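You operate a simulated robot arm through the tools that you are given. There is no shell and no other tool.

You run a simulated robot arm. Do the job below in one go: nothing can be reset, and whatever is moved stays where it is left.

TASK
Run in the motor on the card, then switch the blue stand off.
Fine: ratio and turns from the run in card; clamped, orange plug in and guard shut before power.

It is judged by the outcome, as a careful person would: the job done as asked, and still so three seconds after it is handed in. It fails if anything else is knocked over, pushed out of place, dropped, spilled or broken.

THE ROBOT
A 7-joint arm with a fingered hand, fixed in place. Base frame: the origin is on the floor under the middle of its stand, x ahead of it, y to its left, z up; the work surface is at about z = 0.78. Lengths are in m, angles in degrees, forces in N, time in s.
It reaches about 1.085 m from its shoulder. Its first joint turns from -166.0 to 166.0 degrees. Payload 3.7 kg.
Tool frame: the origin (TCP) lies between the finger pads and is the grasp point; the fingertips stand 0.025 m ahead of it; z points along the fingers, y is the line along which they close. The gripper opens to 0.088 m; its body begins 0.029 m behind the TCP. The gripper is a hand of 5 fingers: y runs from the thumb to the fingers, the wrist lies at [-0.013, -0.106, -0.174] in the tool frame, and closing takes about 1.5 s.
Orientation is that of the tool frame in the base frame, as a unit quaternion [x, y, z, w]. With the fingers straight down and the wrist toward the robot, the tool's x, y and z point along [0, 1, 0], [1, 0, 0] and [0, 0, -1] of the base frame.

THE INTERFACE
- The arm moves only by the tool jog_arm. Its argument "motion" is a list of rows, each a list of 3 entries, a list of its own where there are three numbers: the shift along the tool's x, y, z in units of 250 mm (1.0 is 250 mm), then the turn, a rotation vector about the tool's x, y, z in units of 120 degrees (1.0 is 120 degrees), then the gripper command, from -1 (shut) to 1 (fully open), values between in proportion. In form: [[[x, y, z], [rx, ry, rz], fingers], ...]. A call has 1 to 20 rows; each row is the pose to reach, as a shift and turn from the pose commanded when the call began, along the tool's axes at that moment. A call with a number of a shift or a turn outside -1 to 1 is refused whole. Rows are played at 5 a second. More than 0.05 m and 8.6 degrees between two rows, or a gripper value outside its range, and nothing of the call is played. A pose out of reach is approached as far as the arm can. The call stops where the force on the tool passes 40 N (or 10 N more than at its start, if that is more) or the arm is blocked; 0.2 s more then pass. The fingers move at their own pace (about 0.108 m/s each) and stop on an object; they squeeze with about 29 N. The grip force told is the motor's: it shows also when the fingers shut on nothing. Time passes only in rows, and 0.2 s behind the last, so rows that repeat a pose let the fingers close. The reply holds the time, the measured pose of the TCP, the force on the tool along the base axes, the opening and the grip force, in the units named above and with some noise, with the torque about the TCP (base axes, N m) and any sound that the robot's microphone picked up.
- Cameras (640 x 400 px; columns grow to the right, rows downward): "scene" is fixed at [0.0509, 0.501, 1.5611]; the picture's right is [0.17, -0.99, 0.00], its down [-0.72, -0.12, -0.68] and it looks along [0.67, 0.12, -0.73] (base axes); focal length 326 px, centre (320, 200). "wrist" rides on the gripper at [0.059, -0.079, -0.105] in the tool frame; the picture's right is [-0.73, 0.32, -0.61], its down [-0.62, -0.68, 0.38] and it looks along [-0.29, 0.66, 0.70] (tool axes); focal length 234 px, centre (320, 200). There is no depth. A picture from a camera that has moved, and an enlarged one, comes with that camera's place and axes in the base frame and with its lens.
- camera(camera): a new picture of that camera. It takes no simulated time.
- preshape(shape): the hand has 5 fingers and takes this shape, open, in about a second: jaw (thumb against the fingers, like two jaws); tri (thumb and two fingers); tip (a fingertip pinch); poke (one finger out to press); point (the index stretched); flat (the hand flat); cup (the hand cupped); fist (a fist). The gripper value then closes the fingers along that shape, each until it touches; the sizes above hold for jaw. It gives what a move gives, with no picture.
- zoom(camera, box): a new picture of the part [left, top, right, bottom] of that camera's present view, enlarged. It takes no simulated time.
- finish_job(): hands the job in; it is judged then, once.

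Places have to be worked out from the pictures, the camera data and where the tool is seen. Open the gripper and draw the arm clear of the work before you hand the job in, unless the task says otherwise.

The tools are called after "Emit:" as a command line: name --argument value ..., lists and objects as JSON in quotes. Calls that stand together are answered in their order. jog_arm: Moves the arm, as the interface text tells. Its arguments: {"type":"object","properties":{"motion":{"type":"array","items":{"type":"array"}}},"required":["motion"]} The other tools are called the same way: preshape (shape) gives the hand a shape; camera (camera) takes a picture; zoom (camera, box) takes an enlarged picture of a part of a camera's view; finish_job () hands the job in.

At the start:

```text
time: 0.0
position: [0.5422, 0.3031, 1.2066]
tool_rot: [0.708, 0.706, 0.001, 0.001]
force: [-0.1, -0.2, -0.2]
moment: [-0.01, -0.03, 0.0]
opening: 0.0877
finger_force: 0.1
shape: jaw
```

scene: 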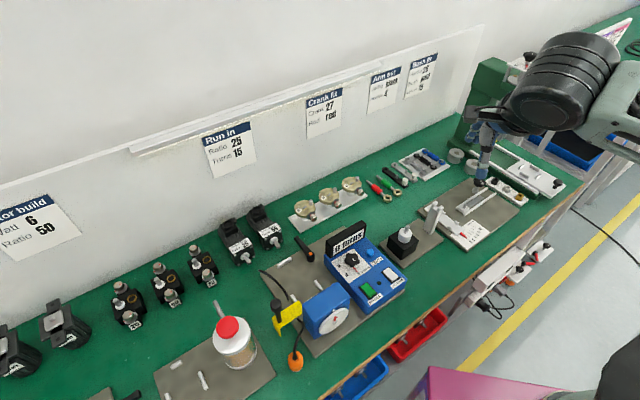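
wrist: 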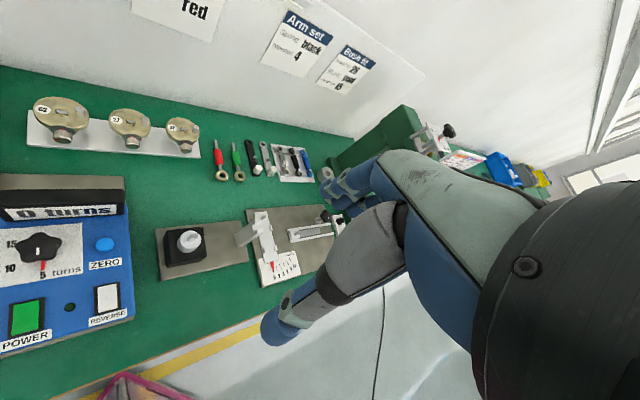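

I start by looking closely at the cards and the stand in the scene view.

Emit:
zoom --camera "scene" --box '[190, 110, 290, 190]'

Emit:
zoom --camera "scene" --box '[250, 200, 430, 370]'

Emit:
zoom --camera "scene" --box '[90, 190, 300, 340]'

Emit:
zoom --camera "scene" --box '[0, 170, 130, 400]'

```text
5.00 times, centred on (240, 150) of scene
camera zoom: at [0.0509, 0.501, 1.5611], right [0.17, -0.99, 0.0], down [-0.72, -0.12, -0.68], along [0.67, 0.12, -0.73], focal length 1631 px, centre (720, 450)
```

zoom: 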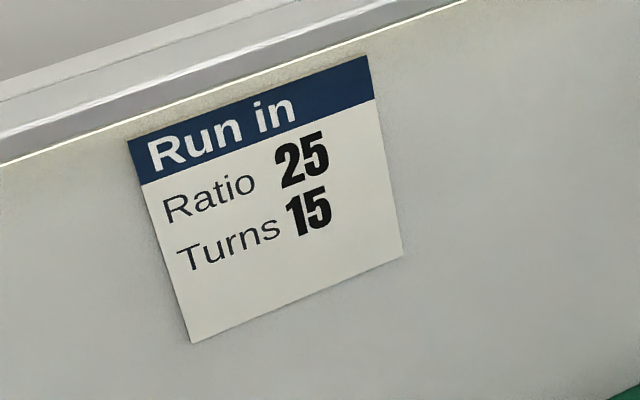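

```text
2.35 times, centred on (340, 285) of scene
camera zoom: at [0.0509, 0.501, 1.5611], right [0.17, -0.99, 0.0], down [-0.72, -0.12, -0.68], along [0.67, 0.12, -0.73], focal length 767 px, centre (273, 0)
```

zoom: 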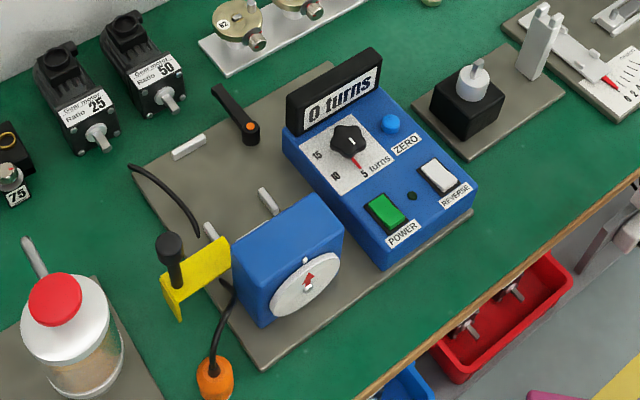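

```text
2.67 times, centred on (195, 265) of scene
camera zoom: at [0.0509, 0.501, 1.5611], right [0.17, -0.99, 0.0], down [-0.72, -0.12, -0.68], along [0.67, 0.12, -0.73], focal length 870 px, centre (653, 27)
```

zoom: 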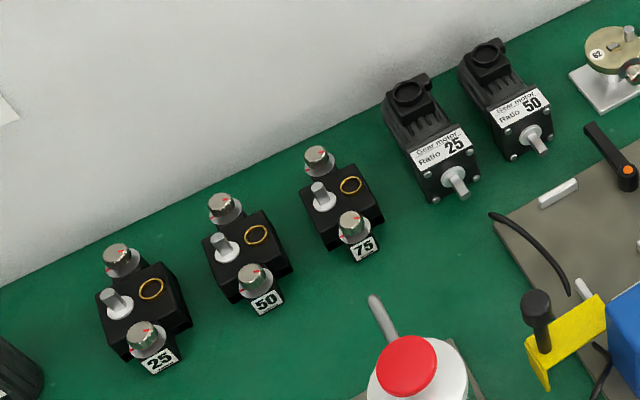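

```text
1.74 times, centred on (65, 285) of scene
camera zoom: at [0.0509, 0.501, 1.5611], right [0.17, -0.99, 0.0], down [-0.72, -0.12, -0.68], along [0.67, 0.12, -0.73], focal length 567 px, centre (764, 52)
```

zoom: 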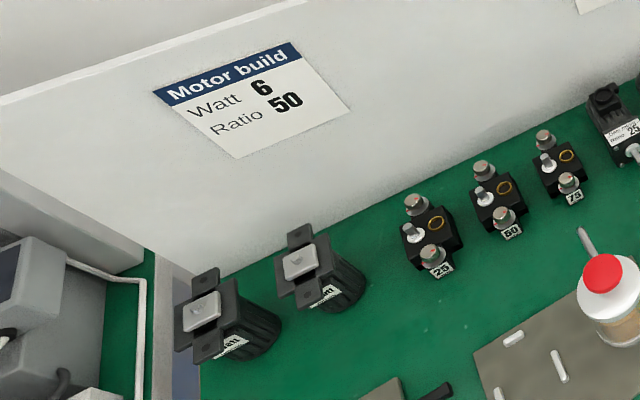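

The card reads Ratio 25 and Turns 15. I look closer at the control box and the bay of the blue stand from both cameras.

Emit:
zoom --camera "wrist" --box '[0, 160, 160, 360]'

Emit:
zoom --camera "scene" --box '[255, 225, 355, 300]'

Emit:
zoom --camera "scene" --box '[260, 280, 360, 375]'

Emit:
zoom --camera "scene" --box '[210, 195, 290, 270]'

Emit:
zoom --camera "scene" --box '[320, 225, 410, 320]'

```text
2.00 times, centred on (80, 260) of wrist
camera zoom: at [0.4647, 0.363, 1.3113], right [0.32, -0.73, 0.61], down [-0.68, -0.62, -0.38], along [0.66, -0.29, -0.7], focal length 468 px, centre (800, 80)
```

zoom: 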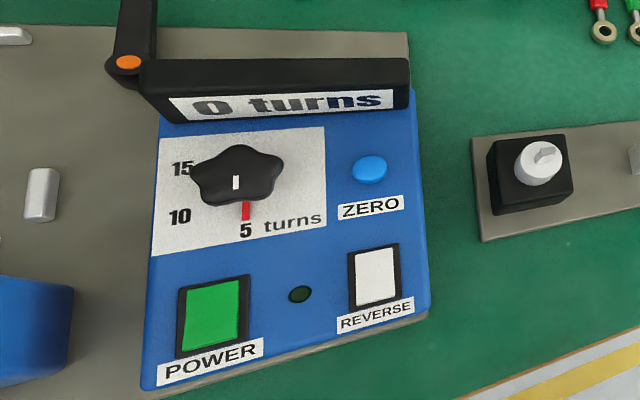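

```text
5.33 times, centred on (305, 262) of scene
camera zoom: at [0.0509, 0.501, 1.5611], right [0.17, -0.99, 0.0], down [-0.72, -0.12, -0.68], along [0.67, 0.12, -0.73], focal length 1740 px, centre (400, -133)
```

zoom: 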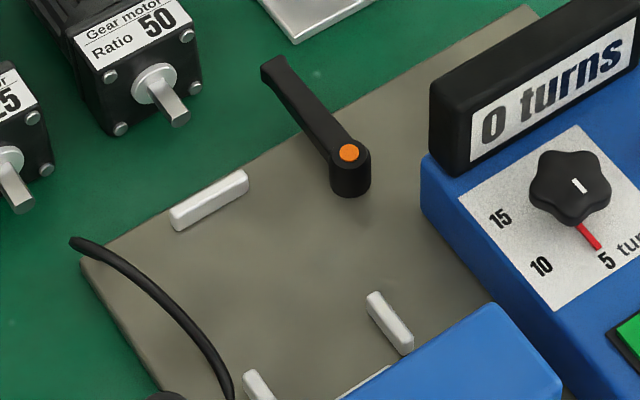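

```text
4.21 times, centred on (310, 328) of scene
camera zoom: at [0.0509, 0.501, 1.5611], right [0.17, -0.99, 0.0], down [-0.72, -0.12, -0.68], along [0.67, 0.12, -0.73], focal length 1373 px, centre (362, -337)
```

zoom: 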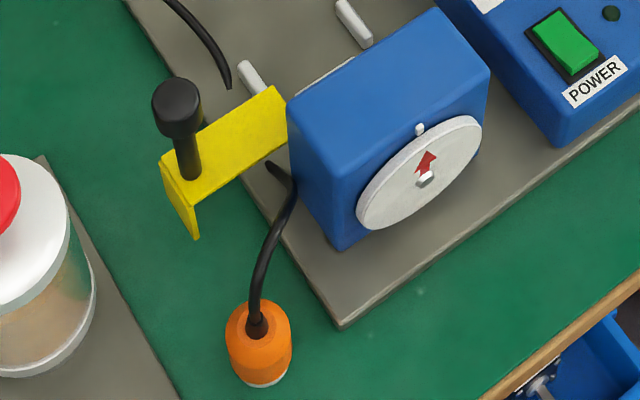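

```text
5.33 times, centred on (250, 232) of scene
camera zoom: at [0.0509, 0.501, 1.5611], right [0.17, -0.99, 0.0], down [-0.72, -0.12, -0.68], along [0.67, 0.12, -0.73], focal length 1740 px, centre (693, 27)
```

zoom: 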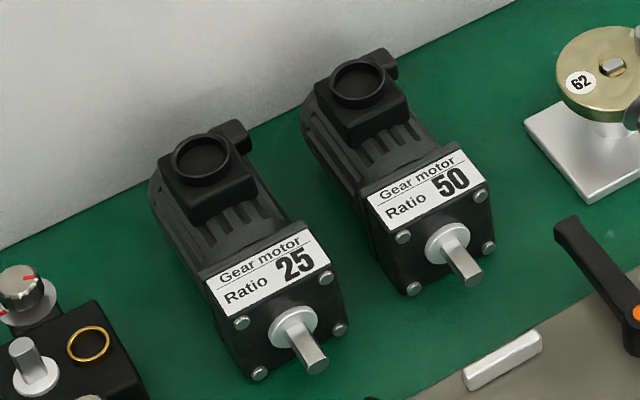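

```text
4.21 times, centred on (365, 272) of scene
camera zoom: at [0.0509, 0.501, 1.5611], right [0.17, -0.99, 0.0], down [-0.72, -0.12, -0.68], along [0.67, 0.12, -0.73], focal length 1373 px, centre (130, -105)
```

zoom: 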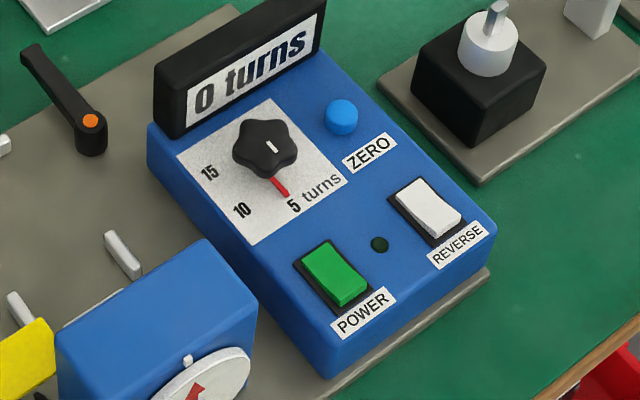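

The bay lies behind the blue gearbox, with silver fences and a back stop. The motor has a round socket on top for the orange plug, and the knob points at 5. I move the hand left so the wrist camera looks into the bay.

Emit:
jog_arm --motion '[[[0.12, -0.105, 0.04], [0, 0, 0], 1], [[0.24, -0.21, 0.08], [0, 0, 0], 1], [[0.36, -0.315, 0.12], [0, 0, 0], 1], [[0.48, -0.42, 0.16], [0, 0, 0], 1], [[0.6, -0.525, 0.2], [0, 0, 0], 1], [[0.72, -0.63, 0.24], [0, 0, 0], 1], [[0.84, -0.735, 0.28], [0, 0, 0], 1], [[0.98, -0.84, 0.33], [0, 0, 0], 1]]'

Emit:
camera --camera "wrist"

Emit:
camera --camera "scene"

```text
time: 1.8
position: [0.334, 0.547, 1.1232]
tool_rot: [0.707, 0.707, -0.001, 0.0]
force: [0.0, 0.2, -0.4]
moment: [0.02, 0.06, 0.01]
opening: 0.0879
finger_force: 0.0
shape: jaw
```

```text
taken
camera wrist: at [0.256, 0.6064, 1.2264], right [0.32, -0.73, 0.61], down [-0.68, -0.62, -0.38], along [0.66, -0.29, -0.7], focal length 234 px, centre (320, 200)
```

wrist: 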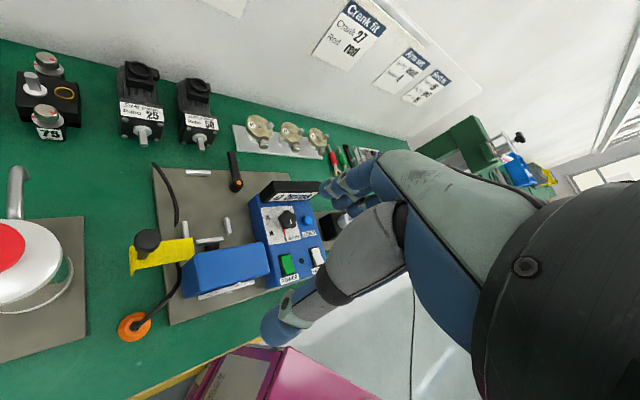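

```text
taken
```

scene: 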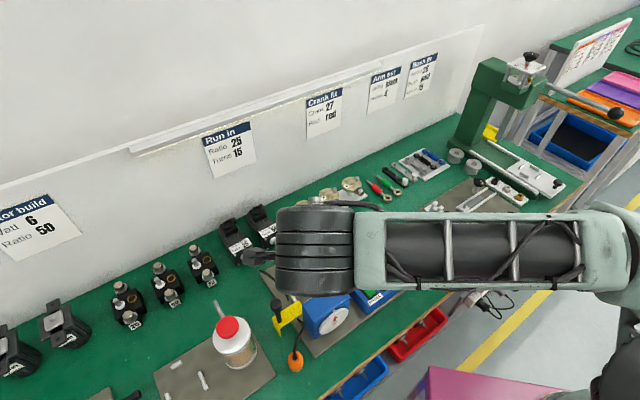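

The wrist camera now sees the whole bay from the left; I enlarge its parts.

Emit:
zoom --camera "wrist" --box '[110, 150, 270, 250]'

Emit:
zoom --camera "wrist" --box '[110, 210, 290, 350]'

Emit:
zoom --camera "wrist" --box '[100, 50, 230, 160]'

Emit:
zoom --camera "wrist" --box '[235, 170, 335, 290]'

```text
4.00 times, centred on (190, 200) of wrist
camera zoom: at [0.256, 0.6064, 1.2264], right [0.32, -0.73, 0.61], down [-0.68, -0.62, -0.38], along [0.66, -0.29, -0.7], focal length 937 px, centre (840, 200)
```

zoom: 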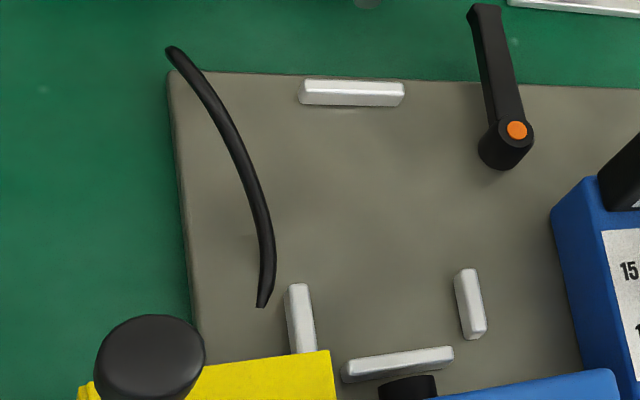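

```text
2.86 times, centred on (200, 280) of wrist
camera zoom: at [0.256, 0.6064, 1.2264], right [0.32, -0.73, 0.61], down [-0.68, -0.62, -0.38], along [0.66, -0.29, -0.7], focal length 669 px, centre (663, -29)
```

zoom: 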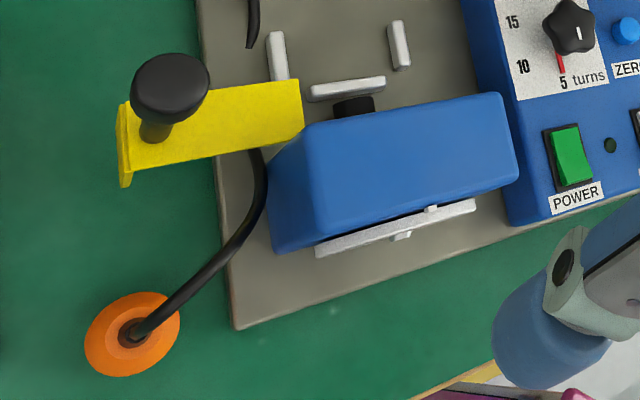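

```text
3.64 times, centred on (165, 105) of wrist
camera zoom: at [0.256, 0.6064, 1.2264], right [0.32, -0.73, 0.61], down [-0.68, -0.62, -0.38], along [0.66, -0.29, -0.7], focal length 852 px, centre (884, 546)
```

zoom: 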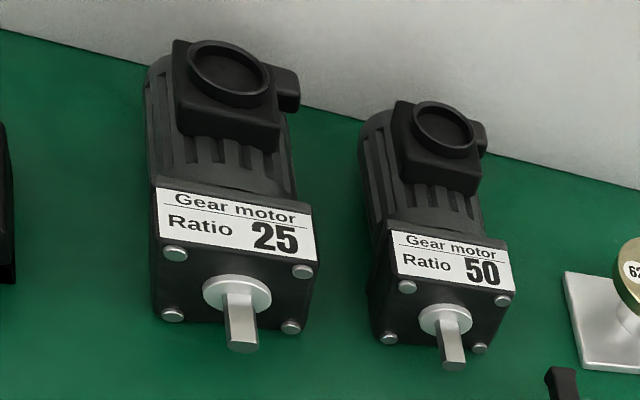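

```text
3.33 times, centred on (285, 230) of wrist
camera zoom: at [0.256, 0.6064, 1.2264], right [0.32, -0.73, 0.61], down [-0.68, -0.62, -0.38], along [0.66, -0.29, -0.7], focal length 781 px, centre (437, 100)
```

zoom: 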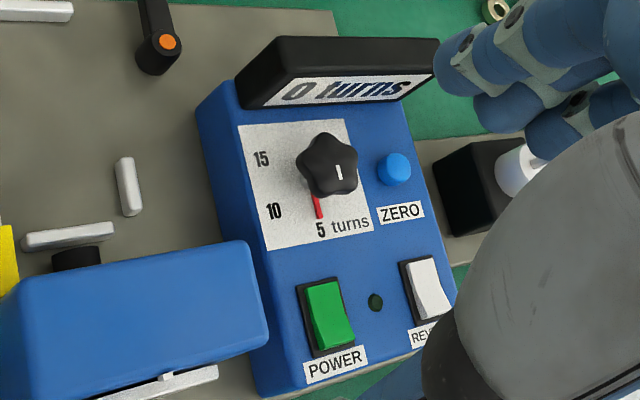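

The bench is turned about 45° in the base frame: bench-right is about (0.71,-0.71) and bench-back about (0.71,0.71), with the bay centred near (0.45,0.62) and the Ratio 25 motor near (0.5,0.79). I turn the hand 45° so its closing line runs along bench-right, and rise a little for an overview.

Emit:
jog_arm --motion '[[[0, 0, -0.05], [0, 0, 0.0625], 1], [[0, 0, -0.1], [0, 0, 0.125], 1], [[0, 0, -0.15], [0, 0, 0.1875], 1], [[0, 0, -0.2], [0, 0, 0.25], 1], [[0, 0, -0.2], [0, 0, 0.3125], 1], [[0, 0, -0.2], [0, 0, 0.375], 1], [[0, 0, -0.2], [0, 0, 0.375], 1]]'

Emit:
camera --camera "wrist"

Emit:
camera --camera "scene"

```text
time: 3.4
position: [0.4561, 0.4523, 1.1805]
tool_rot: [0.942, 0.335, -0.008, 0.005]
force: [0.5, -0.4, 0.2]
moment: [0.0, -0.01, 0.0]
opening: 0.0881
finger_force: 0.0
shape: jaw
out of reach, approached as far as the arm can: row 4, 5, 6, 7
stopped in row 7: the arm was blocked; the commanded pose is now the measured one
```

```text
taken
camera wrist: at [0.4534, 0.5537, 1.2829], right [-0.35, -0.7, 0.62], down [-0.92, 0.13, -0.37], along [0.18, -0.7, -0.69], focal length 234 px, centre (320, 200)
```

wrist: 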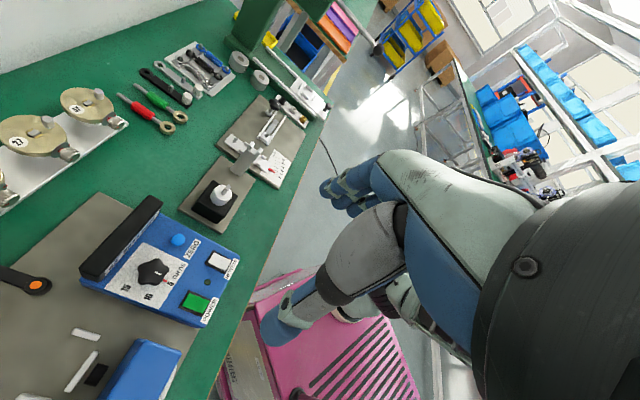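

```text
taken
```

scene: 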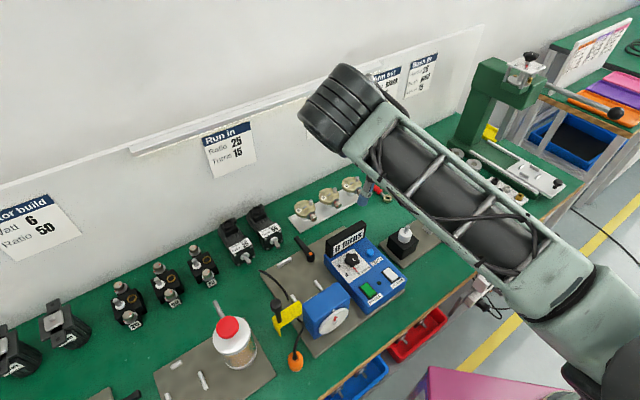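

The −45° wrist turn is past the arm's comfort, and it drifted to (0.456,0.452). I turn back the other way to the natural heading, with the hand's y along bench-back at +45°, keeping this position.

Emit:
jog_arm --motion '[[[0, 0, 0], [0, 0, -0.066], 1], [[0, 0, 0], [0, 0, -0.132], 1], [[0, 0, 0], [0, 0, -0.198], 1], [[0, 0, 0], [0, 0, -0.264], 1], [[0, 0, 0], [0, 0, -0.33], 1], [[0, 0, 0], [0, 0, -0.396], 1], [[0, 0, 0], [0, 0, -0.462], 1], [[0, 0, 0], [0, 0, -0.528], 1], [[0, 0, 0], [0, 0, -0.594], 1], [[0, 0, 0], [0, 0, -0.66], 1], [[0, 0, 0], [0, 0, -0.73], 1], [[0, 0, 0], [0, 0, -0.798], 1], [[0, 0, 0], [0, 0, -0.798], 1]]'

Emit:
camera --camera "wrist"

Emit:
camera --camera "scene"

```text
time: 6.2
position: [0.453, 0.4543, 1.1828]
tool_rot: [0.38, 0.925, -0.009, -0.003]
force: [-0.6, -0.4, 0.3]
moment: [0.0, -0.01, 0.0]
opening: 0.088
finger_force: 0.0
shape: jaw
```

```text
taken
camera wrist: at [0.3578, 0.4404, 1.2884], right [0.75, -0.27, 0.6], down [-0.04, -0.93, -0.37], along [0.66, 0.26, -0.71], focal length 234 px, centre (320, 200)
```

wrist: 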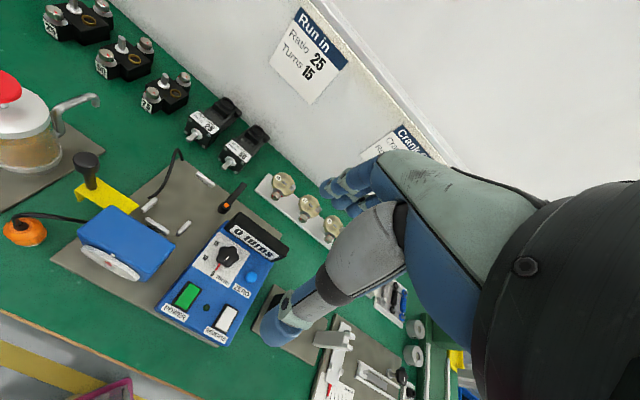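

```text
taken
```

scene: 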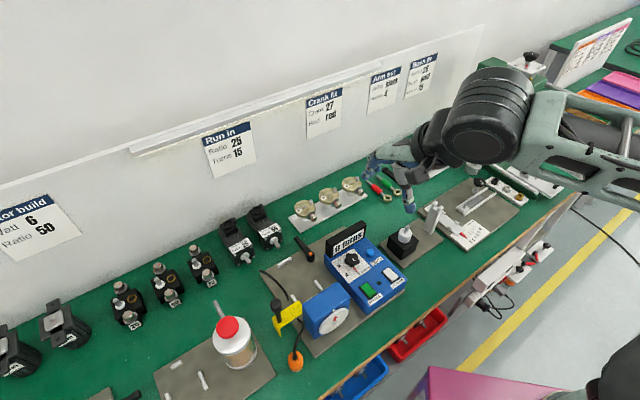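

This heading is comfortable and both cameras see the stand well. I enlarge the views of the hand, stand, motor and guard.

Emit:
zoom --camera "wrist" --box '[0, 130, 160, 260]'

Emit:
zoom --camera "wrist" --box '[150, 90, 290, 200]'

Emit:
zoom --camera "wrist" --box '[130, 170, 300, 350]'

Emit:
zoom --camera "scene" --box '[340, 100, 500, 240]'

```text
3.08 times, centred on (80, 195) of wrist
camera zoom: at [0.3578, 0.4404, 1.2884], right [0.75, -0.27, 0.6], down [-0.04, -0.93, -0.37], along [0.66, 0.26, -0.71], focal length 720 px, centre (1058, 215)
```

zoom: 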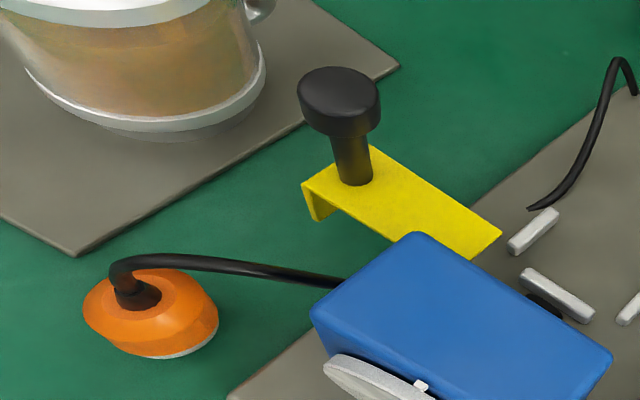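

```text
3.64 times, centred on (220, 145) of wrist
camera zoom: at [0.3578, 0.4404, 1.2884], right [0.75, -0.27, 0.6], down [-0.04, -0.93, -0.37], along [0.66, 0.26, -0.71], focal length 852 px, centre (684, 400)
```

zoom: 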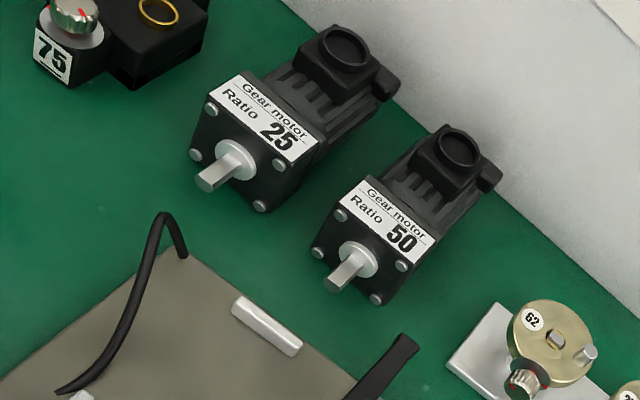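

```text
2.22 times, centred on (215, 260) of wrist
camera zoom: at [0.3578, 0.4404, 1.2884], right [0.75, -0.27, 0.6], down [-0.04, -0.93, -0.37], along [0.66, 0.26, -0.71], focal length 520 px, centre (553, 67)
```

zoom: 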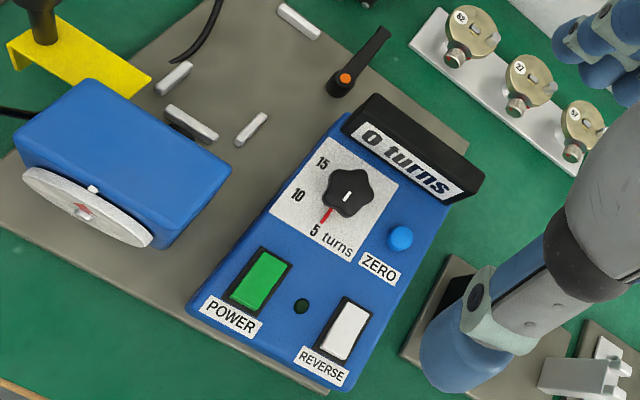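

```text
2.86 times, centred on (420, 170) of scene
camera zoom: at [0.0509, 0.501, 1.5611], right [0.17, -0.99, 0.0], down [-0.72, -0.12, -0.68], along [0.67, 0.12, -0.73], focal length 932 px, centre (34, 286)
```

zoom: 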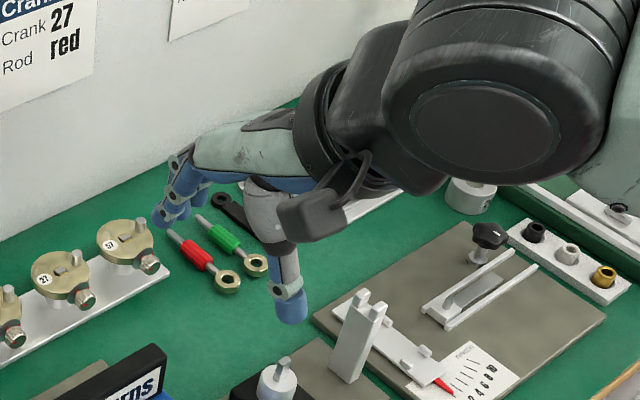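

The wrist view shows the control box, the gearbox with a black coupling behind it, the fences and the cable end. I zoom much tighter on the coupling, the guard and the clamp lever.

Emit:
zoom --camera "wrist" --box '[100, 180, 180, 230]'

Emit:
zoom --camera "wrist" --box '[210, 175, 260, 215]'

Emit:
zoom --camera "scene" --box '[265, 285, 315, 325]'

Emit:
zoom --camera "scene" --box '[290, 230, 340, 265]'

Emit:
zoom --camera "scene" --box '[275, 325, 325, 375]'

```text
8.00 times, centred on (140, 205) of wrist
camera zoom: at [0.3578, 0.4404, 1.2884], right [0.75, -0.27, 0.6], down [-0.04, -0.93, -0.37], along [0.66, 0.26, -0.71], focal length 1873 px, centre (1760, 160)
```

zoom: 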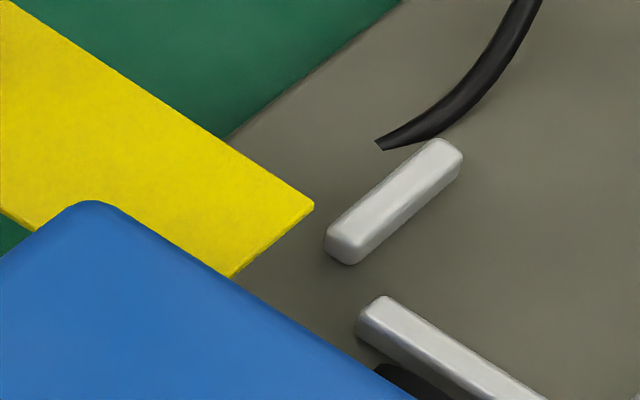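

```text
10.00 times, centred on (235, 195) of wrist
camera zoom: at [0.3578, 0.4404, 1.2884], right [0.75, -0.27, 0.6], down [-0.04, -0.93, -0.37], along [0.66, 0.26, -0.71], focal length 2342 px, centre (1170, 250)
```

zoom: 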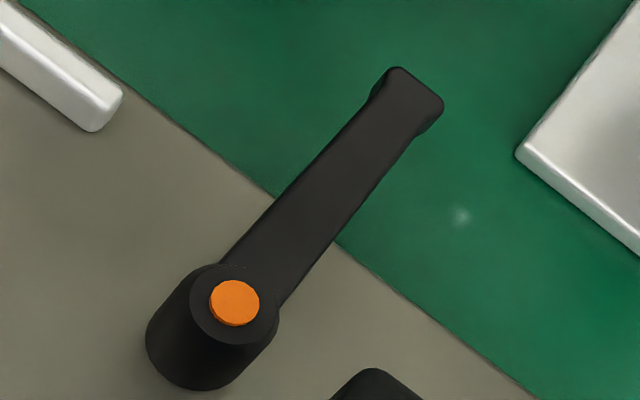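

```text
10.00 times, centred on (290, 305) of scene
camera zoom: at [0.0509, 0.501, 1.5611], right [0.17, -0.99, 0.0], down [-0.72, -0.12, -0.68], along [0.67, 0.12, -0.73], focal length 3262 px, centre (620, -850)
```

zoom: 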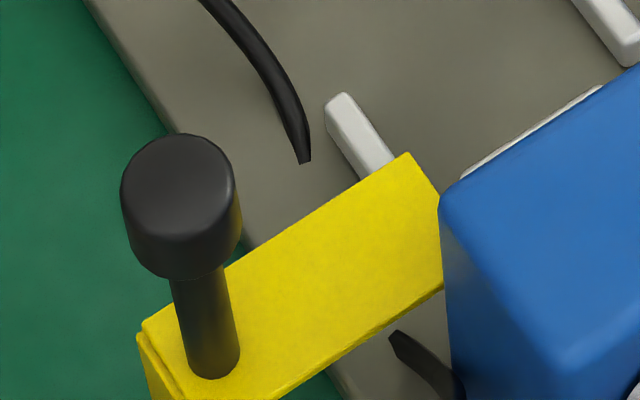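

```text
11.43 times, centred on (315, 248) of scene
camera zoom: at [0.0509, 0.501, 1.5611], right [0.17, -0.99, 0.0], down [-0.72, -0.12, -0.68], along [0.67, 0.12, -0.73], focal length 3727 px, centre (377, -343)
```

zoom: 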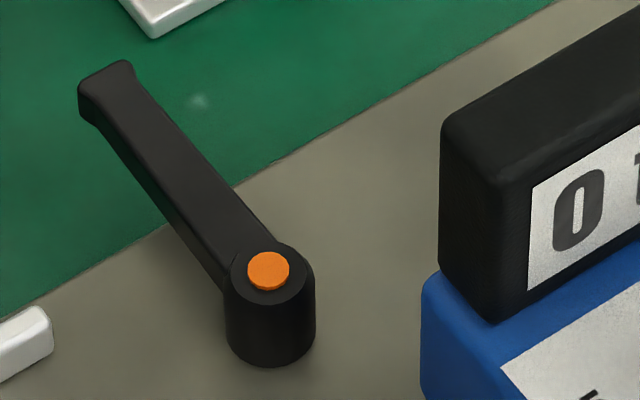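

```text
8.00 times, centred on (300, 350) of scene
camera zoom: at [0.0509, 0.501, 1.5611], right [0.17, -0.99, 0.0], down [-0.72, -0.12, -0.68], along [0.67, 0.12, -0.73], focal length 2609 px, centre (480, -1000)
```

zoom: 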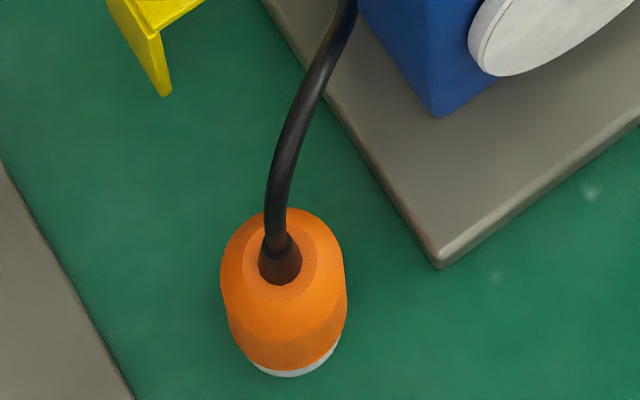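

The plug stands upright with a pale base. The lever is low, with its pivot near (0.535,0.61) and pointing back, and the guard looks like a slide that covers the gap behind the gearbox. I now move over toward the motors at height before trying the +135° heading for gripping the motor across its width.

Emit:
jog_arm --motion '[[[0.106, 0.108, 0.018], [0, 0, 0], 1], [[0.212, 0.215, 0.036], [0, 0, 0], 1], [[0.318, 0.323, 0.054], [0, 0, 0], 1], [[0.424, 0.43, 0.072], [0, 0, 0], 1], [[0.53, 0.538, 0.09], [0, 0, 0], 1], [[0.636, 0.645, 0.107], [0, 0, 0], 1], [[0.636, 0.645, 0.107], [0, 0, 0], 1]]'

Emit:
jog_arm --motion '[[[0, 0, 0], [0, 0, -0.068], 1], [[0, 0, 0], [0, 0, -0.136], 1], [[0, 0, 0], [0, 0, -0.204], 1], [[0, 0, 0], [0, 0, -0.272], 1], [[0, 0, 0], [0, 0, -0.34], 1], [[0, 0, 0], [0, 0, -0.408], 1], [[0, 0, 0], [0, 0, -0.476], 1], [[0, 0, 0], [0, 0, -0.544], 1], [[0, 0, 0], [0, 0, -0.612], 1], [[0, 0, 0], [0, 0, -0.68], 1], [[0, 0, 0], [0, 0, -0.747], 1], [[0, 0, 0], [0, 0, -0.747], 1]]'

Emit:
camera --camera "scene"

Emit:
camera --camera "wrist"

```text
time: 7.8
position: [0.4533, 0.6772, 1.1508]
tool_rot: [0.38, 0.925, -0.008, -0.003]
force: [0.2, 0.2, -1.1]
moment: [0.01, 0.01, -0.02]
opening: 0.0881
finger_force: 0.1
shape: jaw
```

```text
time: 10.4
position: [0.4499, 0.6662, 1.1473]
tool_rot: [-0.383, 0.924, -0.004, -0.008]
force: [0.4, -0.6, 1.0]
moment: [0.01, -0.03, 0.01]
opening: 0.0882
finger_force: 0.1
shape: jaw
out of reach, approached as far as the arm can: row 10, 11, 12
```

```text
taken
```

scene: 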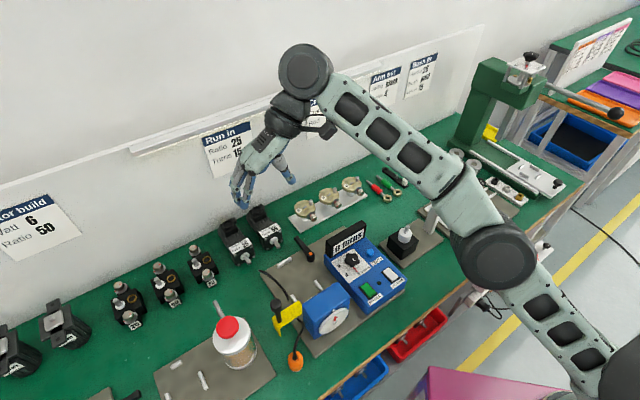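

```text
taken
camera wrist: at [0.4661, 0.571, 1.2524], right [0.29, 0.75, 0.59], down [0.92, -0.05, -0.39], along [-0.27, 0.66, -0.7], focal length 234 px, centre (320, 200)
```

wrist: 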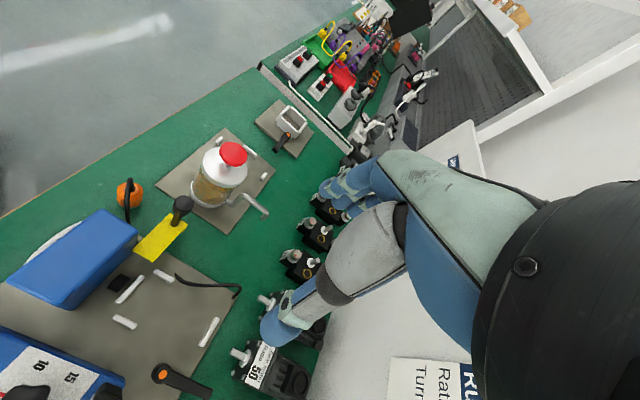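

The +135° heading is nearly fully reached here. This view looks at the bay from the back right, so I zoom on the coupling, guard and lever.

Emit:
zoom --camera "wrist" --box '[80, 190, 240, 340]'

Emit:
zoom --camera "wrist" --box '[90, 260, 160, 310]'

Emit:
zoom --camera "scene" --box '[210, 90, 330, 190]'

Emit:
zoom --camera "wrist" --box '[220, 190, 350, 400]'

```text
2.67 times, centred on (160, 265) of wrist
camera zoom: at [0.4661, 0.571, 1.2524], right [0.29, 0.75, 0.59], down [0.92, -0.05, -0.39], along [-0.27, 0.66, -0.7], focal length 624 px, centre (747, 27)
```

zoom: 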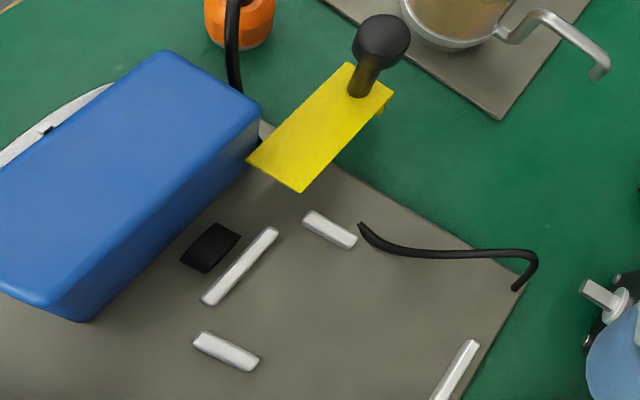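

```text
8.00 times, centred on (125, 285) of wrist
camera zoom: at [0.4661, 0.571, 1.2524], right [0.29, 0.75, 0.59], down [0.92, -0.05, -0.39], along [-0.27, 0.66, -0.7], focal length 1873 px, centre (1880, -480)
```

zoom: 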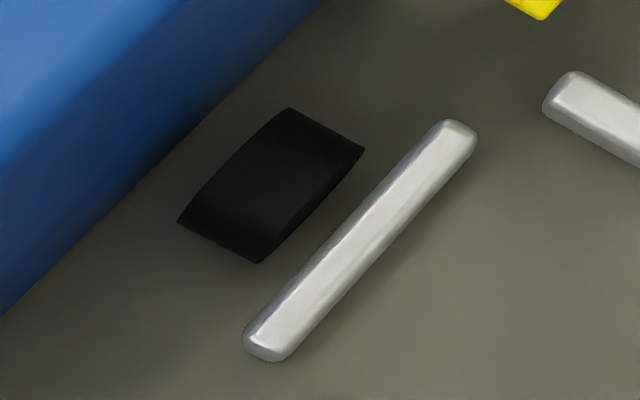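

```text
4.00 times, centred on (270, 140) of scene
camera zoom: at [0.0509, 0.501, 1.5611], right [0.17, -0.99, 0.0], down [-0.72, -0.12, -0.68], along [0.67, 0.12, -0.73], focal length 1305 px, centre (520, 440)
```

zoom: 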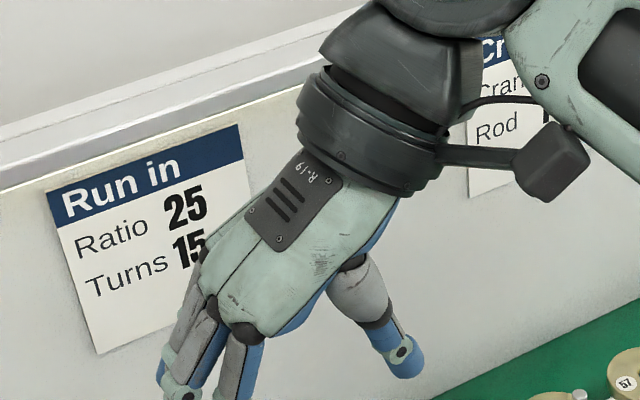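

```text
1.90 times, centred on (285, 295) of wrist
camera zoom: at [0.4661, 0.571, 1.2524], right [0.29, 0.75, 0.59], down [0.92, -0.05, -0.39], along [-0.27, 0.66, -0.7], focal length 446 px, centre (387, 19)
```

zoom: 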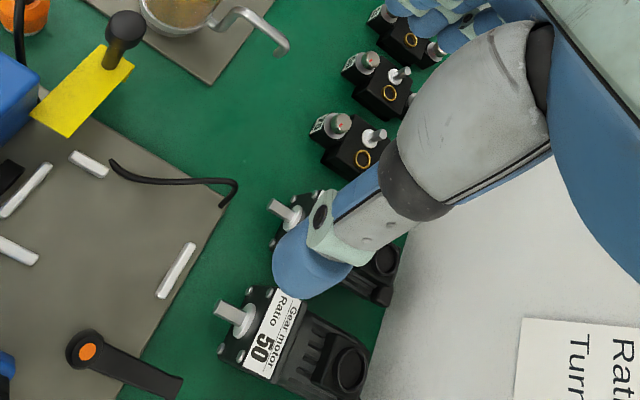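

The coupling looks like a short black cradle at about bench coordinates (s −0.119, b 0.688), in line with the bay centre. So the motor should drop straight down between the fences, shaft facing the gearbox as it does now. I move over the Ratio 25 motor at safe height.

Emit:
jog_arm --motion '[[[-0.106, 0.032, 0.08], [0, 0, 0], 1], [[-0.212, 0.064, 0.16], [0, 0, 0], 1], [[-0.318, 0.096, 0.25], [0, 0, 0], 1], [[-0.424, 0.128, 0.34], [0, 0, 0], 1], [[-0.53, 0.16, 0.43], [0, 0, 0], 1], [[-0.634, 0.192, 0.52], [0, 0, 0], 1], [[-0.634, 0.192, 0.52], [0, 0, 0], 1]]'

Emit:
camera --camera "scene"

Emit:
camera --camera "wrist"

```text
time: 12.0
position: [0.4944, 0.7361, 1.0019]
tool_rot: [-0.381, 0.924, -0.005, -0.008]
force: [1.0, -0.6, -1.3]
moment: [-0.02, 0.01, -0.02]
opening: 0.0879
finger_force: 0.0
shape: jaw
out of reach, approached as far as the arm can: row 1, 2, 3, 4, 5, 6, 7
```

```text
taken
```

scene: 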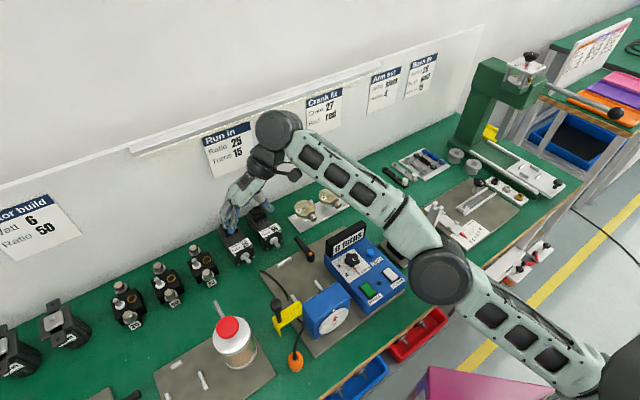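

```text
taken
camera wrist: at [0.5109, 0.6411, 1.1074], right [0.29, 0.75, 0.59], down [0.92, -0.05, -0.39], along [-0.27, 0.66, -0.7], focal length 234 px, centre (320, 200)
```

wrist: 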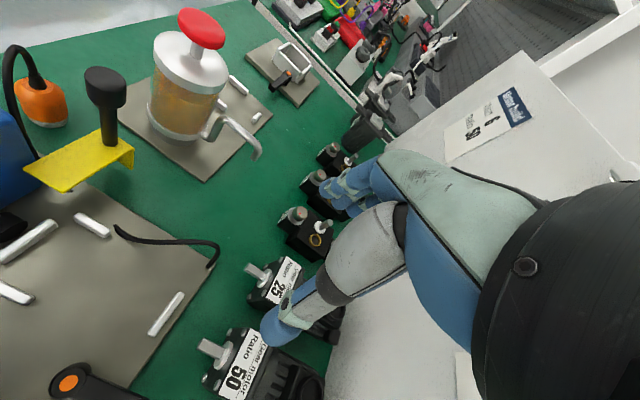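

The arm stops short of the motor here at (0.494,0.736,1.00); upright at this heading is beyond reach. I tilt the fingers outward, away from the robot, by 30° to bring the wrist nearer, and see where it ends up.

Emit:
jog_arm --motion '[[[0, 0, 0], [0, -0.06, 0], 1], [[0, 0, 0], [0, -0.12, 0], 1], [[0, 0, 0], [0, -0.18, 0], 1], [[0, 0, 0], [0, -0.25, 0], 1], [[0, 0, 0], [0, -0.25, 0], 1]]'

Emit:
camera --camera "scene"

Emit:
camera --camera "wrist"

```text
time: 13.2
position: [0.5206, 0.805, 1.0341]
tool_rot: [-0.37, 0.895, 0.096, 0.231]
force: [-0.1, 0.4, 0.3]
moment: [-0.04, -0.02, 0.02]
opening: 0.0881
finger_force: 0.0
shape: jaw
out of reach, approached as far as the arm can: row 1, 2, 3, 4, 5
```

```text
taken
```

scene: 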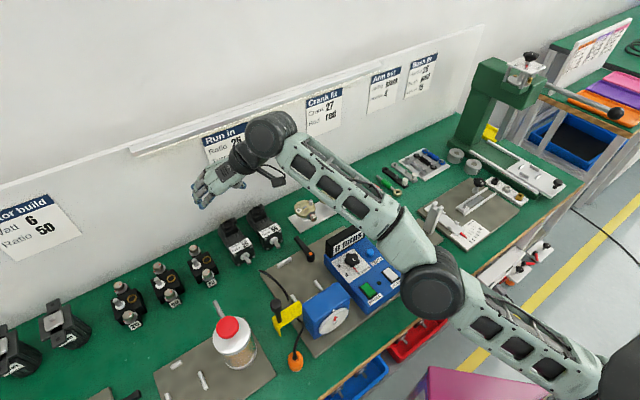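

```text
taken
camera wrist: at [0.5048, 0.6765, 1.096], right [0.01, 0.47, 0.88], down [1.0, 0.03, -0.03], along [-0.05, 0.88, -0.47], focal length 234 px, centre (320, 200)
```

wrist: 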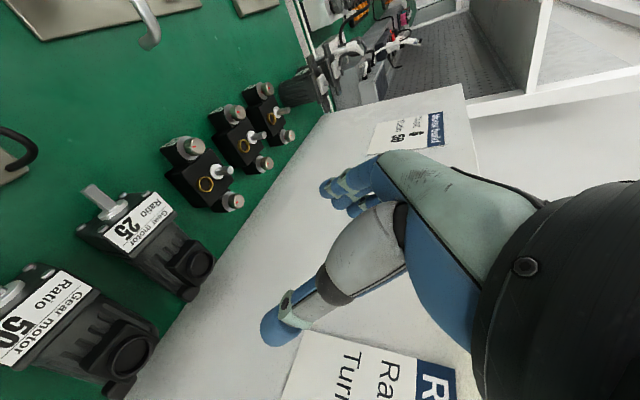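

With the tilt the hand is now at (0.521,0.805,1.034), almost over the motor. I lower partway to see whether reach holds further down.

Emit:
jog_arm --motion '[[[0.062, -0.004, 0.07], [0, 0, 0], 1], [[0.124, -0.007, 0.14], [0, 0, 0], 1], [[0.186, -0.01, 0.21], [0, 0, 0], 1], [[0.247, -0.014, 0.28], [0, 0, 0], 1], [[0.247, -0.014, 0.28], [0, 0, 0], 1]]'

Emit:
camera --camera "scene"

Emit:
camera --camera "wrist"

```text
time: 14.4
position: [0.5235, 0.8343, 0.9607]
tool_rot: [-0.371, 0.895, 0.095, 0.231]
force: [0.0, -1.1, -0.5]
moment: [0.03, 0.03, -0.01]
opening: 0.0882
finger_force: 0.0
shape: jaw
out of reach, approached as far as the arm can: row 1, 2, 3, 4, 5
```

```text
taken
```

scene: 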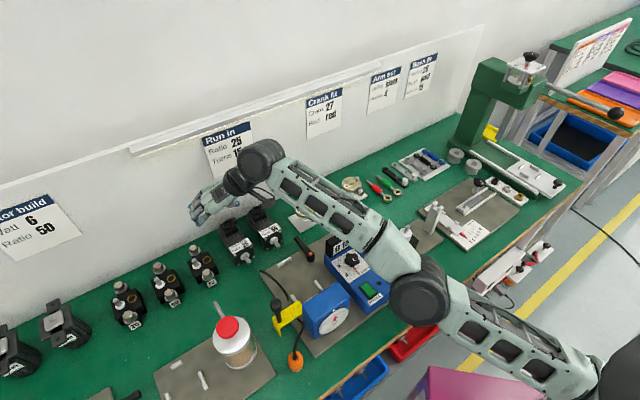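

```text
taken
camera wrist: at [0.5086, 0.7069, 1.0237], right [0.01, 0.47, 0.88], down [1.0, 0.03, -0.03], along [-0.05, 0.88, -0.47], focal length 234 px, centre (320, 200)
```

wrist: 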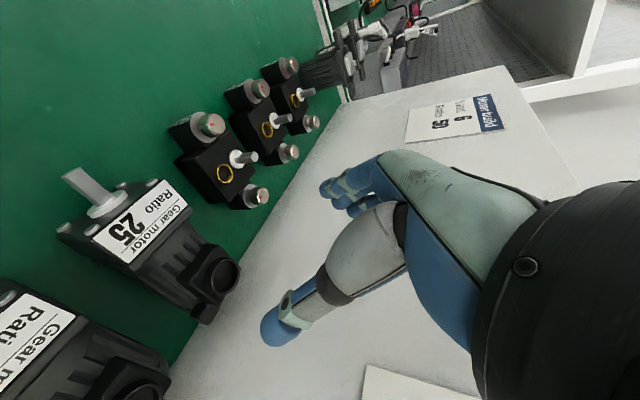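

The tool now sits at (0.5235,0.834,0.961), above and beyond what I asked, so the limit is a joint limit rather than plain reach. I try a smaller tilt (15°) at this spot to find a heading that is fully reachable.

Emit:
jog_arm --motion '[[[0, 0, 0], [0, 0.06, 0], 1], [[0, 0, 0], [0, 0.125, 0], 1], [[0, 0, 0], [0, 0.125, 0], 1]]'

```text
time: 15.2
position: [0.5178, 0.7988, 0.9427]
tool_rot: [-0.379, 0.917, 0.046, 0.112]
force: [0.5, 0.1, 0.6]
moment: [0.01, 0.0, -0.01]
opening: 0.0881
finger_force: 0.1
shape: jaw
out of reach, approached as far as the arm can: row 1, 2, 3
```

A 15° tilt gets within about 1 cm: (0.518,0.799,0.943) against the asked (0.518,0.805,0.93). I look at the alignment over the motor.

Emit:
camera --camera "wrist"

Emit:
zoom --camera "scene" --box '[170, 130, 310, 270]'

```text
taken
camera wrist: at [0.5166, 0.6858, 1.0288], right [0.17, 0.62, 0.76], down [0.98, 0.01, -0.22], along [-0.15, 0.78, -0.61], focal length 234 px, centre (320, 200)
```

wrist: 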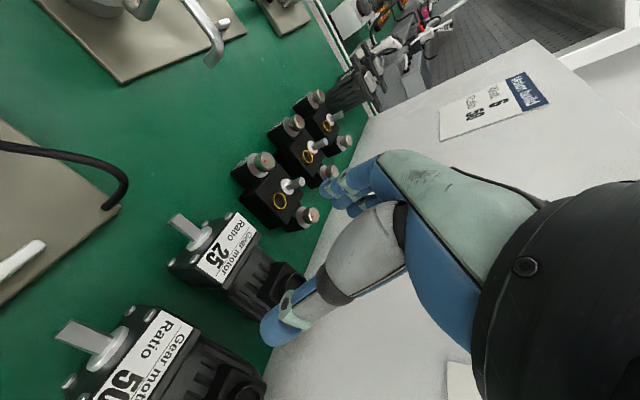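

```text
2.86 times, centred on (240, 200) of scene
camera zoom: at [0.0509, 0.501, 1.5611], right [0.17, -0.99, 0.0], down [-0.72, -0.12, -0.68], along [0.67, 0.12, -0.73], focal length 932 px, centre (549, 200)
```

zoom: 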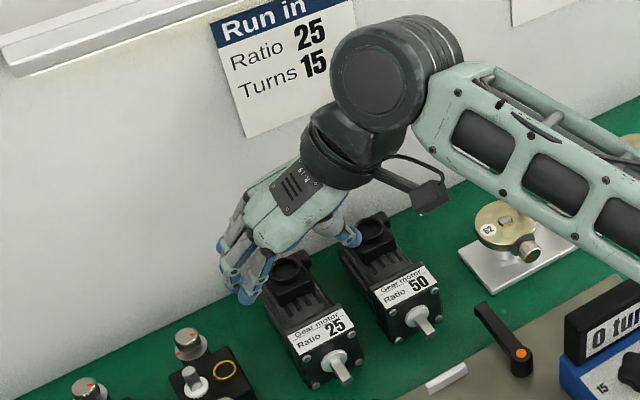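

The hand straddles the Ratio 25 motor properly: fingers to the left, thumb in the gap to the right. Before gripping I check that the same tilt is reachable over the bay, so I lift and carry the empty hand there.

Emit:
jog_arm --motion '[[[-0.034, 0, -0.136], [0, 0, 0], 1], [[-0.067, 0, -0.271], [0, 0, 0], 1], [[0.084, -0.067, -0.276], [0, 0, 0], 1], [[0.235, -0.135, -0.28], [0, 0, 0], 1], [[0.386, -0.202, -0.285], [0, 0, 0], 1], [[0.537, -0.27, -0.289], [0, 0, 0], 1], [[0.688, -0.337, -0.294], [0, 0, 0], 1], [[0.688, -0.337, -0.294], [0, 0, 0], 1]]'

Emit:
camera --camera "scene"

Emit:
camera --camera "wrist"

```text
time: 17.0
position: [0.5054, 0.7531, 1.047]
tool_rot: [-0.38, 0.917, 0.045, 0.112]
force: [0.1, -0.9, 0.2]
moment: [-0.02, 0.01, 0.01]
opening: 0.0879
finger_force: 0.1
shape: jaw
out of reach, approached as far as the arm can: row 1, 2, 3, 4, 5, 6, 7, 8
```

```text
taken
```

scene: 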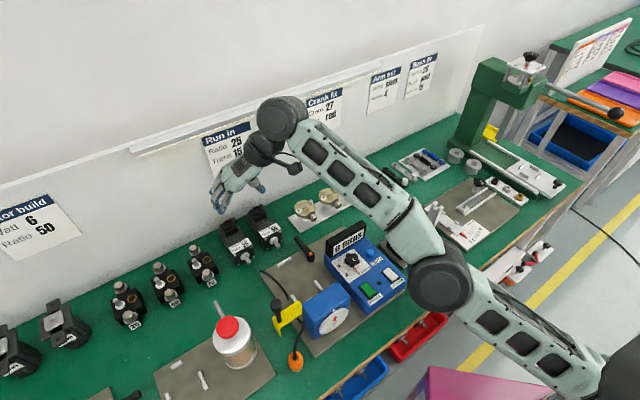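

```text
taken
camera wrist: at [0.5047, 0.6394, 1.1333], right [0.17, 0.62, 0.76], down [0.98, 0.01, -0.22], along [-0.15, 0.78, -0.61], focal length 234 px, centre (320, 200)
```

wrist: 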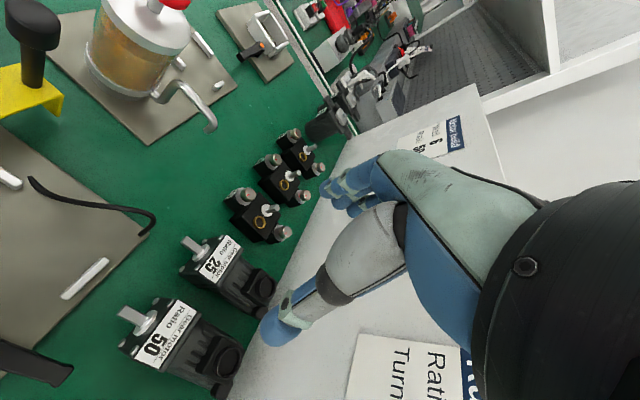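

At the bay this heading is badly limited: I asked for (0.446,0.615,0.96) and got (0.505,0.753,1.047). I should look for a different grip. I study the motor's terminal box closely as a possible handle for the comfortable +45° heading.

Emit:
zoom --camera "wrist" --box '[170, 220, 290, 320]'

Emit:
zoom --camera "scene" --box '[205, 205, 265, 275]'

Emit:
zoom --camera "wrist" --box '[110, 280, 250, 400]'

```text
4.00 times, centred on (230, 270) of wrist
camera zoom: at [0.5047, 0.6394, 1.1333], right [0.17, 0.62, 0.76], down [0.98, 0.01, -0.22], along [-0.15, 0.78, -0.61], focal length 937 px, centre (680, -80)
```

zoom: 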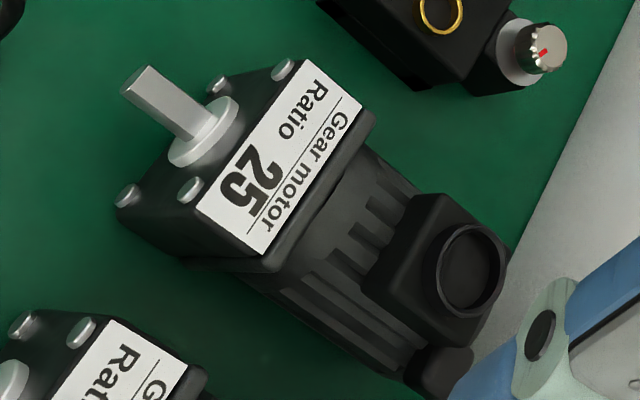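

```text
5.71 times, centred on (235, 240) of scene
camera zoom: at [0.0509, 0.501, 1.5611], right [0.17, -0.99, 0.0], down [-0.72, -0.12, -0.68], along [0.67, 0.12, -0.73], focal length 1864 px, centre (806, -29)
```

zoom: 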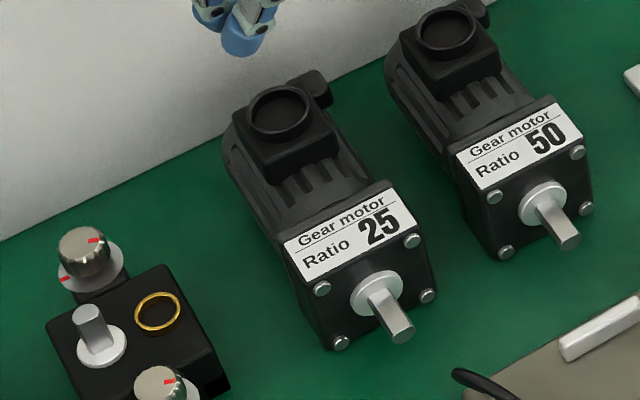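

```text
3.33 times, centred on (180, 340) of wrist
camera zoom: at [0.5047, 0.6394, 1.1333], right [0.17, 0.62, 0.76], down [0.98, 0.01, -0.22], along [-0.15, 0.78, -0.61], focal length 781 px, centre (787, -267)
```

zoom: 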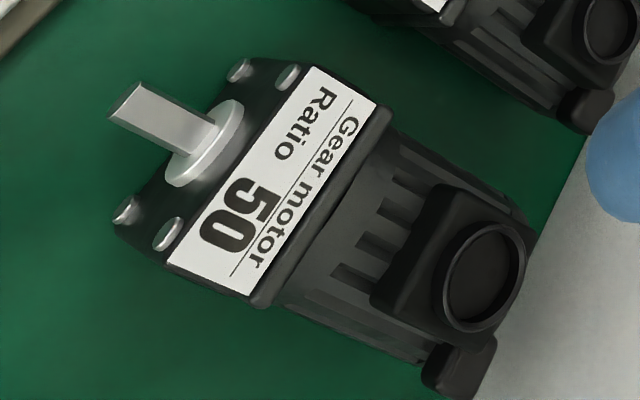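

The terminal box is about 4 cm square with sides roughly 2.5 cm tall, so it can be gripped front-to-back with the natural +45° heading. I go back to upright and then to +45°, higher up, and study how the fingers close.

Emit:
jog_arm --motion '[[[-0.048, 0, -0.19], [0, 0.06, 0], 1], [[-0.096, 0, -0.388], [0, 0.117, 0], 1], [[-0.096, 0, -0.388], [0, 0.117, 0], 1]]'

Emit:
jog_arm --motion '[[[0, 0, 0], [0, 0, 0.068], 1], [[0, 0, 0], [0, 0, 0.136], 1], [[0, 0, 0], [0, 0, 0.204], 1], [[0, 0, 0], [0, 0, 0.272], 1], [[0, 0, 0], [0, 0, 0.34], 1], [[0, 0, 0], [0, 0, 0.408], 1], [[0, 0, 0], [0, 0, 0.476], 1], [[0, 0, 0], [0, 0, 0.544], 1], [[0, 0, 0], [0, 0, 0.612], 1], [[0, 0, 0], [0, 0, 0.68], 1], [[0, 0, 0], [0, 0, 0.75], 1], [[0, 0, 0], [0, 0, 0.75], 1]]'

Emit:
camera --camera "scene"

```text
refused: row 2 steps farther than a row can; nothing moved
```

```text
time: 19.6
position: [0.5151, 0.812, 1.0731]
tool_rot: [0.381, 0.917, 0.112, 0.047]
force: [-0.6, -0.9, 0.6]
moment: [-0.01, 0.08, 0.01]
opening: 0.0881
finger_force: 0.0
shape: jaw
out of reach, approached as far as the arm can: row 1, 2, 3, 4, 5, 6, 7, 8, 9, 10, 11, 12
```

```text
taken
```

scene: 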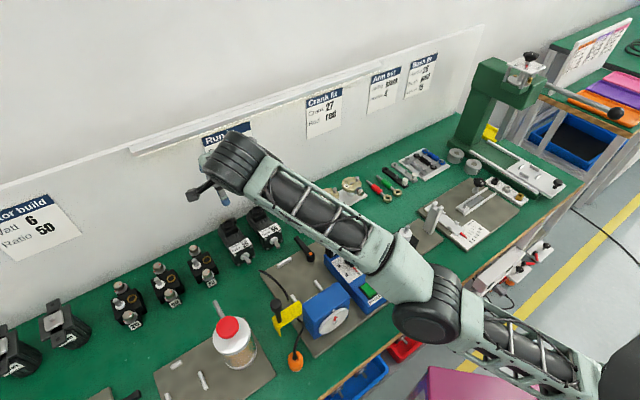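

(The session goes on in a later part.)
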